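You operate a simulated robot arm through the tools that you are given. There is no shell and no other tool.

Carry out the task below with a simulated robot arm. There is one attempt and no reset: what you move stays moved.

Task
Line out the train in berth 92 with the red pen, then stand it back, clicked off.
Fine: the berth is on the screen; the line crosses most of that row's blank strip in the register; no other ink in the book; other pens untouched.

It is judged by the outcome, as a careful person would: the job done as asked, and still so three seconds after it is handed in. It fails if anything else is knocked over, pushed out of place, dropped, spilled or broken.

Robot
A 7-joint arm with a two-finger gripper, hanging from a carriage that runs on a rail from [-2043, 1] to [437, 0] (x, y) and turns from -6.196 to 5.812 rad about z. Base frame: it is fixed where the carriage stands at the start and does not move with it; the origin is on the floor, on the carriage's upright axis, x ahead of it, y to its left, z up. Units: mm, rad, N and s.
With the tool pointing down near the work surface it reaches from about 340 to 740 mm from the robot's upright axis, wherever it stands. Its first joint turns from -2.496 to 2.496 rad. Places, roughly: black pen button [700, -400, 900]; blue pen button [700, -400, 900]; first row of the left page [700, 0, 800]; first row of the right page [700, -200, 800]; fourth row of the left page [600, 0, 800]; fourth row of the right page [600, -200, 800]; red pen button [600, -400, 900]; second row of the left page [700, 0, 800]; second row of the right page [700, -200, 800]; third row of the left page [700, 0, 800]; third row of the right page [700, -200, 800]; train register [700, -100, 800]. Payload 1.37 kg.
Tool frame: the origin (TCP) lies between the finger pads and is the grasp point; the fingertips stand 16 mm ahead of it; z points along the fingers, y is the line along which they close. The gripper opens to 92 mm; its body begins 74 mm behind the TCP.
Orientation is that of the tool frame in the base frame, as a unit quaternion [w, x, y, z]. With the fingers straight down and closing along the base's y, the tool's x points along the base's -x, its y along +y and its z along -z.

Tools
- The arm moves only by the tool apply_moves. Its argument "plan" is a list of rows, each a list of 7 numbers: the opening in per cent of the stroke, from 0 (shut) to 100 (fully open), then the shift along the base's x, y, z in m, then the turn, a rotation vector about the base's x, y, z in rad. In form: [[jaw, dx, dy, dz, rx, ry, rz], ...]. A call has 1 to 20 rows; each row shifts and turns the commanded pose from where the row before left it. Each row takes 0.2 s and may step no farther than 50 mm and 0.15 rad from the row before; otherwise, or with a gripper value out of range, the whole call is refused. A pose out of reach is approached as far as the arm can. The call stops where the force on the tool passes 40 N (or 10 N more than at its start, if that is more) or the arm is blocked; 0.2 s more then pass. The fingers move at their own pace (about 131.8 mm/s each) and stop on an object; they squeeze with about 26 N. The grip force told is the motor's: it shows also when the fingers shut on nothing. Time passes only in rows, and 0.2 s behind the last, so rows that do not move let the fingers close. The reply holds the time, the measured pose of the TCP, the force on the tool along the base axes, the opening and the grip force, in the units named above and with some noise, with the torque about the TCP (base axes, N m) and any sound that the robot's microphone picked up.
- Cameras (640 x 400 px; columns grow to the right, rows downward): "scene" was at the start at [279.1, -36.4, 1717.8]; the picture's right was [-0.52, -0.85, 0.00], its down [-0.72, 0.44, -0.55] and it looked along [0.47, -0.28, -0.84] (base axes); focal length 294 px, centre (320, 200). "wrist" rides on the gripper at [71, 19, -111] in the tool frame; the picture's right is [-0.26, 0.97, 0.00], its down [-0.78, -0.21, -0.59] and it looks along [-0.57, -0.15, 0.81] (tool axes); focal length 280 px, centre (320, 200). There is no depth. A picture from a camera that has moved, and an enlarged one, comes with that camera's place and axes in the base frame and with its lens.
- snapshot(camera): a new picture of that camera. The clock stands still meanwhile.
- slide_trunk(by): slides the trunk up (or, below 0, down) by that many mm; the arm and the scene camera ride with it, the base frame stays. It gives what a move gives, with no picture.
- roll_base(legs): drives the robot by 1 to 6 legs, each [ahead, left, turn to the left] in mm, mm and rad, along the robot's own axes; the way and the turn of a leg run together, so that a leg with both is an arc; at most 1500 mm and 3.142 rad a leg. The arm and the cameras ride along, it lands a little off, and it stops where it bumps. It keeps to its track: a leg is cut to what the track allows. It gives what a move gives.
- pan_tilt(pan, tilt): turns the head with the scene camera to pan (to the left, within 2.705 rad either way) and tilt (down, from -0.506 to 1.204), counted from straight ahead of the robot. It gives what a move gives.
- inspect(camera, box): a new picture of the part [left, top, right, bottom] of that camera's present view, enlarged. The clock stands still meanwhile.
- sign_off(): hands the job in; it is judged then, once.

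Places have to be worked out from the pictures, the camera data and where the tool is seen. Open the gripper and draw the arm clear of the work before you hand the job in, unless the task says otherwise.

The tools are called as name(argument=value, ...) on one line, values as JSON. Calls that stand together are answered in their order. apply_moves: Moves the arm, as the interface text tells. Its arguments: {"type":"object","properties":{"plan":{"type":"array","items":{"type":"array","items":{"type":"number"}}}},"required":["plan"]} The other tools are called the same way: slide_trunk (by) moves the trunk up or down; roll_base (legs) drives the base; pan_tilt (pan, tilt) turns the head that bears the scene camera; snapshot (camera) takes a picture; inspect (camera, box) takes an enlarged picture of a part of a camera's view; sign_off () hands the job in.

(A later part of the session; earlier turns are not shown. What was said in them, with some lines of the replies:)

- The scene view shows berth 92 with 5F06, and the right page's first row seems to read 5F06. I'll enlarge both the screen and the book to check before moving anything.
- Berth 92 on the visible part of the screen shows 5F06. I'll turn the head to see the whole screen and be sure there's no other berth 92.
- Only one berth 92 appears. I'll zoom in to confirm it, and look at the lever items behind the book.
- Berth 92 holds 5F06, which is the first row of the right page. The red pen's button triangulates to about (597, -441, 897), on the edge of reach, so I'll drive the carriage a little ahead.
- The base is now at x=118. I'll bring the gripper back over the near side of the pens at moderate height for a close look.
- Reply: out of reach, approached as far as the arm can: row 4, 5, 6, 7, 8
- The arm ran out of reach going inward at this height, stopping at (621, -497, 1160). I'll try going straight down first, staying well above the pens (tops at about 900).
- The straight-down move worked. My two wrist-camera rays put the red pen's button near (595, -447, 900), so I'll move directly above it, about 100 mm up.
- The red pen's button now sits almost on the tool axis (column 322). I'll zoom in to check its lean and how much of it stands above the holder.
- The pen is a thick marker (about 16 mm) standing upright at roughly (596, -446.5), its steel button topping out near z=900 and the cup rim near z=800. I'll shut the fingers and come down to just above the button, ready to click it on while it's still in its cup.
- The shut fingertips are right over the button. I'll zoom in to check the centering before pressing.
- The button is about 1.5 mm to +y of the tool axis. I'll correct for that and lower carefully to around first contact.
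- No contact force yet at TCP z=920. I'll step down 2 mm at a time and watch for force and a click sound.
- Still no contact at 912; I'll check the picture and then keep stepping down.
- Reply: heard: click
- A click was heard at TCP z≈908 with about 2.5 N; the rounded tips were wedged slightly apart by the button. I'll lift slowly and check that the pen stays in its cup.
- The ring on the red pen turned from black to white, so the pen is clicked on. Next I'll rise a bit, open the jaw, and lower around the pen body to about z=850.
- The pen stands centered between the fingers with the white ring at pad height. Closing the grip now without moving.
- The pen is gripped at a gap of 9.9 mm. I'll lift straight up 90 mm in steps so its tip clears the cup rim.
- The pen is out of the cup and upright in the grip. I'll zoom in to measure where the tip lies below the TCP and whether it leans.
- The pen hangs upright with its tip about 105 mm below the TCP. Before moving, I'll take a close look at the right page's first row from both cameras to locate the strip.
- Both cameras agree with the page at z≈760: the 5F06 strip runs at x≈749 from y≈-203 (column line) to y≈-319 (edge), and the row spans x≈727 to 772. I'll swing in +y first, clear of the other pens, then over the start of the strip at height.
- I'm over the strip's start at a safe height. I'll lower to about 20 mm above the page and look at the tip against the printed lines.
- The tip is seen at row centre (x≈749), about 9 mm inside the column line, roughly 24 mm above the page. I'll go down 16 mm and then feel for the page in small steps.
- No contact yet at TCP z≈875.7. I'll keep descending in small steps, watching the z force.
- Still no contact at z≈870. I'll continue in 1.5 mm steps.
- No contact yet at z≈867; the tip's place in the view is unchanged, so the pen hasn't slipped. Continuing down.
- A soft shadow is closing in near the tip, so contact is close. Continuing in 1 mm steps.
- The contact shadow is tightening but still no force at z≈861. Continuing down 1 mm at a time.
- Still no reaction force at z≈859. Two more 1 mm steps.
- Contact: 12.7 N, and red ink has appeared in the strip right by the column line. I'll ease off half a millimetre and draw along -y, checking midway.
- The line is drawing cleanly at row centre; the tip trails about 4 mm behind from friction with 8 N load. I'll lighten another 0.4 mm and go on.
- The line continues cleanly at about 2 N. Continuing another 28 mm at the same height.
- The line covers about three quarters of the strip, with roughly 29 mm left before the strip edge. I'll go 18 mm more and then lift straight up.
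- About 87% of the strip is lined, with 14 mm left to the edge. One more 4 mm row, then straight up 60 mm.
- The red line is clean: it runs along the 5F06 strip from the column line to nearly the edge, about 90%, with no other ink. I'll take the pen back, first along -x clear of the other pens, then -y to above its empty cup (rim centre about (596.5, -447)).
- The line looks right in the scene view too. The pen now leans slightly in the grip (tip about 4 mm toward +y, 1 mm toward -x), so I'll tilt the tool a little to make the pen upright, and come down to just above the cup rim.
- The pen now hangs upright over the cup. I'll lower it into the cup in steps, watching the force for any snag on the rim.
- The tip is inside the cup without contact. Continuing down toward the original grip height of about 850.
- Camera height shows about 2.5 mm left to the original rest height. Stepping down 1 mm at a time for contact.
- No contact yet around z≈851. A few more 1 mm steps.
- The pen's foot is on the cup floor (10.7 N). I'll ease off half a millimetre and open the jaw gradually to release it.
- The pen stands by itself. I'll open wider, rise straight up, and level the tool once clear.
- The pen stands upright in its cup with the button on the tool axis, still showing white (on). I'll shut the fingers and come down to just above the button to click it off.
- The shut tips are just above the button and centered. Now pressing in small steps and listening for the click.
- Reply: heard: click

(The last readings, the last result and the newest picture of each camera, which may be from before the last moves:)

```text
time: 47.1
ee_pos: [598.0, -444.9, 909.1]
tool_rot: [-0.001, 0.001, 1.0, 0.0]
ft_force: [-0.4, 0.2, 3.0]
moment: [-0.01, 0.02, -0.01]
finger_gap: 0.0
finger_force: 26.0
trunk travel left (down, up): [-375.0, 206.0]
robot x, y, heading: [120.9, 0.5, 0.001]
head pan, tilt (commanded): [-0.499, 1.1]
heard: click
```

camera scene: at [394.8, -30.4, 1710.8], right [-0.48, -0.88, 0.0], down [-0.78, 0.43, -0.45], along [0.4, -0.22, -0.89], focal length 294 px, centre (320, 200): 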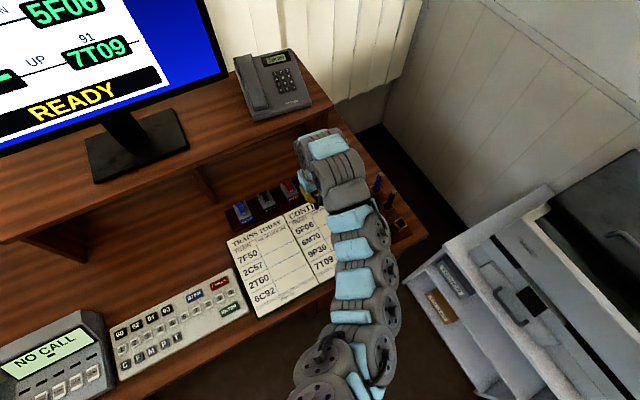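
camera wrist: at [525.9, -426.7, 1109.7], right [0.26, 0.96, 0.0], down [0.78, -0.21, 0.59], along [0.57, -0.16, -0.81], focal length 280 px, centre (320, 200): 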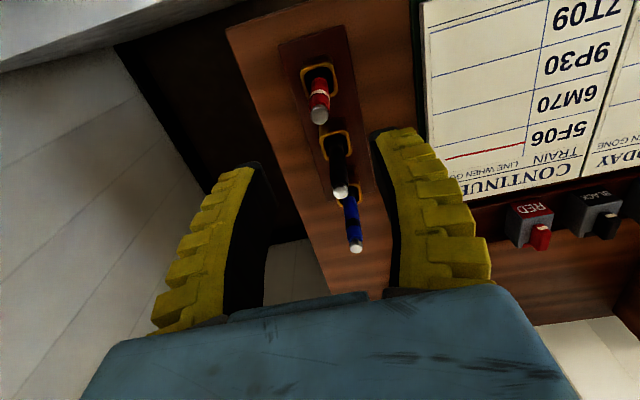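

A click was heard at about 3 N. I'll lift straight off and check that the ring has gone back to black.

apply_moves(plan=[[0, 0, 0, 0.005, 0, 0, 0], [0, 0, 0, 0.01, 0, 0, 0], [0, 0, 0, 0.03, 0, 0, 0], [0, 0, 0, 0.04, 0, 0, 0], [0, 0, 0, 0, 0, 0, 0]])

inspect(camera="wrist", box=[240, 40, 400, 140])

inspect(camera="scene", box=[360, 170, 440, 250])

```text
time: 48.3
ee_pos: [597.9, -443.6, 993.6]
tool_rot: [0.0, 0.0, 1.0, 0.0]
ft_force: [0.5, 0.6, -0.6]
moment: [0.0, -0.01, 0.02]
finger_gap: 0.1
finger_force: 26.4
trunk travel left (down, up): [-375.0, 206.0]
robot x, y, heading: [116.3, -0.4, 0.003]
head pan, tilt (commanded): [-0.499, 1.1]
```

```text
4.00 times, centred on (320, 90) of wrist
camera zoom: at [527.4, -426.1, 1103.4], right [0.26, 0.96, 0.0], down [0.78, -0.21, 0.59], along [0.57, -0.16, -0.81], focal length 1122 px, centre (320, 640)
```

zoom: 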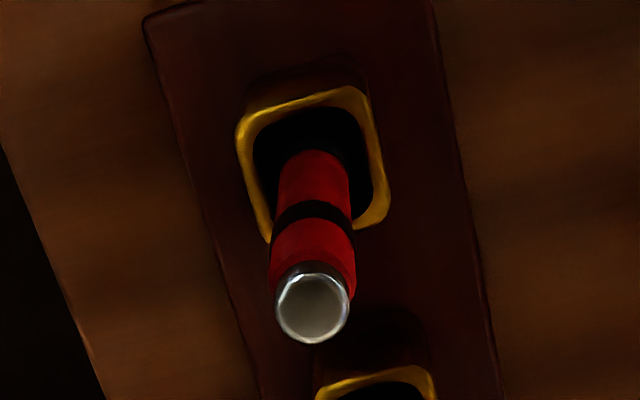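

```text
5.00 times, centred on (400, 210) of scene
camera zoom: at [394.8, -30.5, 1710.8], right [-0.48, -0.88, 0.0], down [-0.78, 0.43, -0.45], along [0.4, -0.22, -0.89], focal length 1472 px, centre (-80, 150)
```

zoom: 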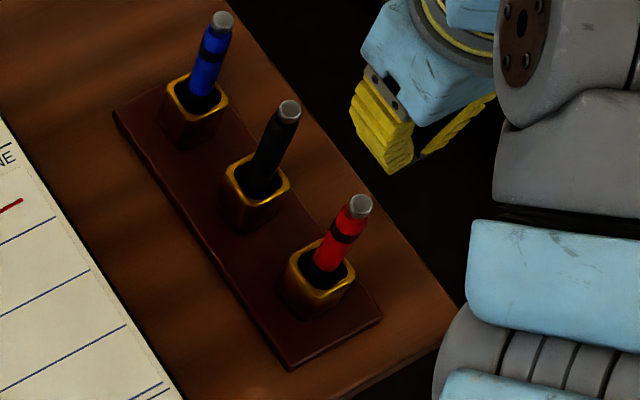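

The ring is black again and the pen stands upright, so it's clicked off. I'll raise the arm clear, open the gripper, and take a last look at the book and pens.

apply_moves(plan=[[0, 0, 0, 0.03, 0, 0, 0], [50, 0.005, -0.01, 0.03, 0, 0, 0], [100, 0.005, -0.01, 0.03, 0, 0, 0], [100, 0.005, -0.01, 0.03, 0, 0, 0], [100, 0, 0, 0, 0, 0, 0], [100, 0, 0, 0, 0, 0, 0]])

snapshot(camera="scene")

inspect(camera="scene", box=[210, 160, 410, 320])

snapshot(camera="wrist")

```text
time: 49.7
ee_pos: [623.6, -486.2, 1098.4]
tool_rot: [-0.001, 0.0, 1.0, 0.0]
ft_force: [-0.6, -0.4, -0.8]
moment: [0.0, -0.01, 0.0]
finger_gap: 91.8
finger_force: 0.1
out of reach, approached as far as the arm can: row 2, 3
trunk travel left (down, up): [-375.0, 206.0]
robot x, y, heading: [123.7, 1.1, -0.001]
head pan, tilt (commanded): [-0.499, 1.1]
```

```text
taken
camera scene: at [394.7, -30.5, 1710.7], right [-0.48, -0.88, 0.0], down [-0.78, 0.43, -0.45], along [0.4, -0.22, -0.89], focal length 294 px, centre (320, 200)
```

scene: 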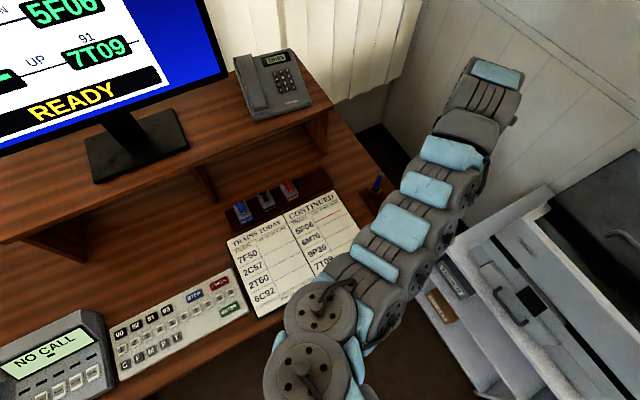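

```text
2.50 times, centred on (310, 240) of scene
camera zoom: at [394.7, -30.5, 1710.7], right [-0.48, -0.88, 0.0], down [-0.78, 0.43, -0.45], along [0.4, -0.22, -0.89], focal length 736 px, centre (345, 100)
```

zoom: 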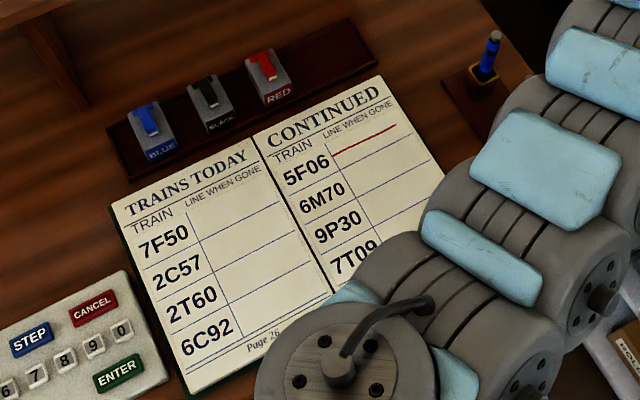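

```text
taken
camera wrist: at [553.1, -469.5, 1208.6], right [0.26, 0.96, 0.0], down [0.78, -0.21, 0.59], along [0.57, -0.15, -0.81], focal length 280 px, centre (320, 200)
```

wrist: 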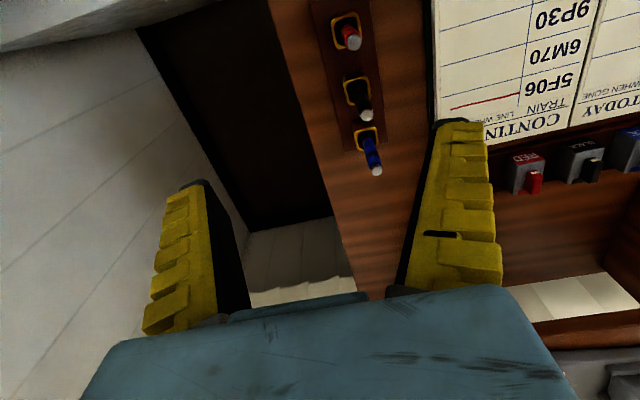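

Everything is in place: line in the 5F06 row only, three pens upright, red ring black. I'll draw the arm back up to near its safe starting pose and make one last check of the pens.

apply_moves(plan=[[100, 0.02, -0.014, 0.03, 0, 0, 0], [100, 0.02, -0.014, 0.03, 0, 0, 0], [100, 0.02, -0.014, 0.03, 0, 0, 0], [100, 0.015, -0.01, 0.03, 0, 0, 0], [100, 0, 0, 0, 0, 0, 0]])

inspect(camera="wrist", box=[280, 0, 600, 200])

snapshot(camera="scene")

```text
time: 50.9
ee_pos: [696.7, -539.6, 1219.0]
tool_rot: [-0.002, 0.0, 1.0, 0.0]
ft_force: [0.4, -0.5, -0.6]
moment: [0.0, -0.03, -0.02]
finger_gap: 91.6
finger_force: 0.0
trunk travel left (down, up): [-375.0, 206.0]
robot x, y, heading: [119.2, -0.5, -0.003]
head pan, tilt (commanded): [-0.499, 1.1]
```

```text
2.00 times, centred on (440, 100) of wrist
camera zoom: at [627.1, -521.2, 1328.5], right [0.26, 0.96, 0.0], down [0.78, -0.21, 0.59], along [0.57, -0.16, -0.81], focal length 561 px, centre (80, 400)
```

zoom: 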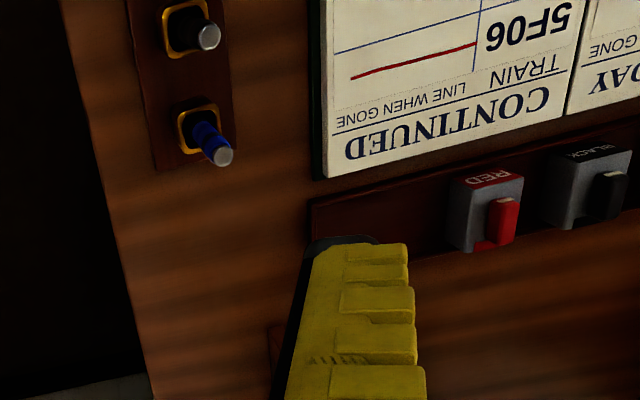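

```text
taken
camera scene: at [394.8, -30.7, 1710.8], right [-0.48, -0.88, 0.0], down [-0.78, 0.43, -0.45], along [0.4, -0.22, -0.89], focal length 294 px, centre (320, 200)
```

scene: 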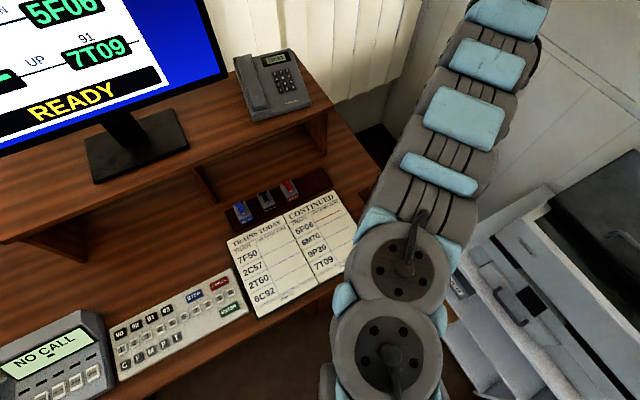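

The arm is clear and the gripper is open. 5F06 (berth 92) is lined in red, and the red pen is back in its cup, clicked off. I'm handing the job in.

sign_off()

```text
The job is handed in.
```

The train in berth 92, 5F06, is lined out in red in the register, and the red pen is back in its cup, clicked off.

- **Line:** it runs along the 5F06 row at the top of the right page. It starts at the column line and covers about 90% of the blank strip. The pictures show no other ink in the book.
- **Red pen:** it clicked off with a sound, the ring on it went back to black, and it stands upright in its cup.
- **Everything else:** the black and blue pens stayed in their cups, nothing else was touched, and the gripper is open with the arm drawn clear.
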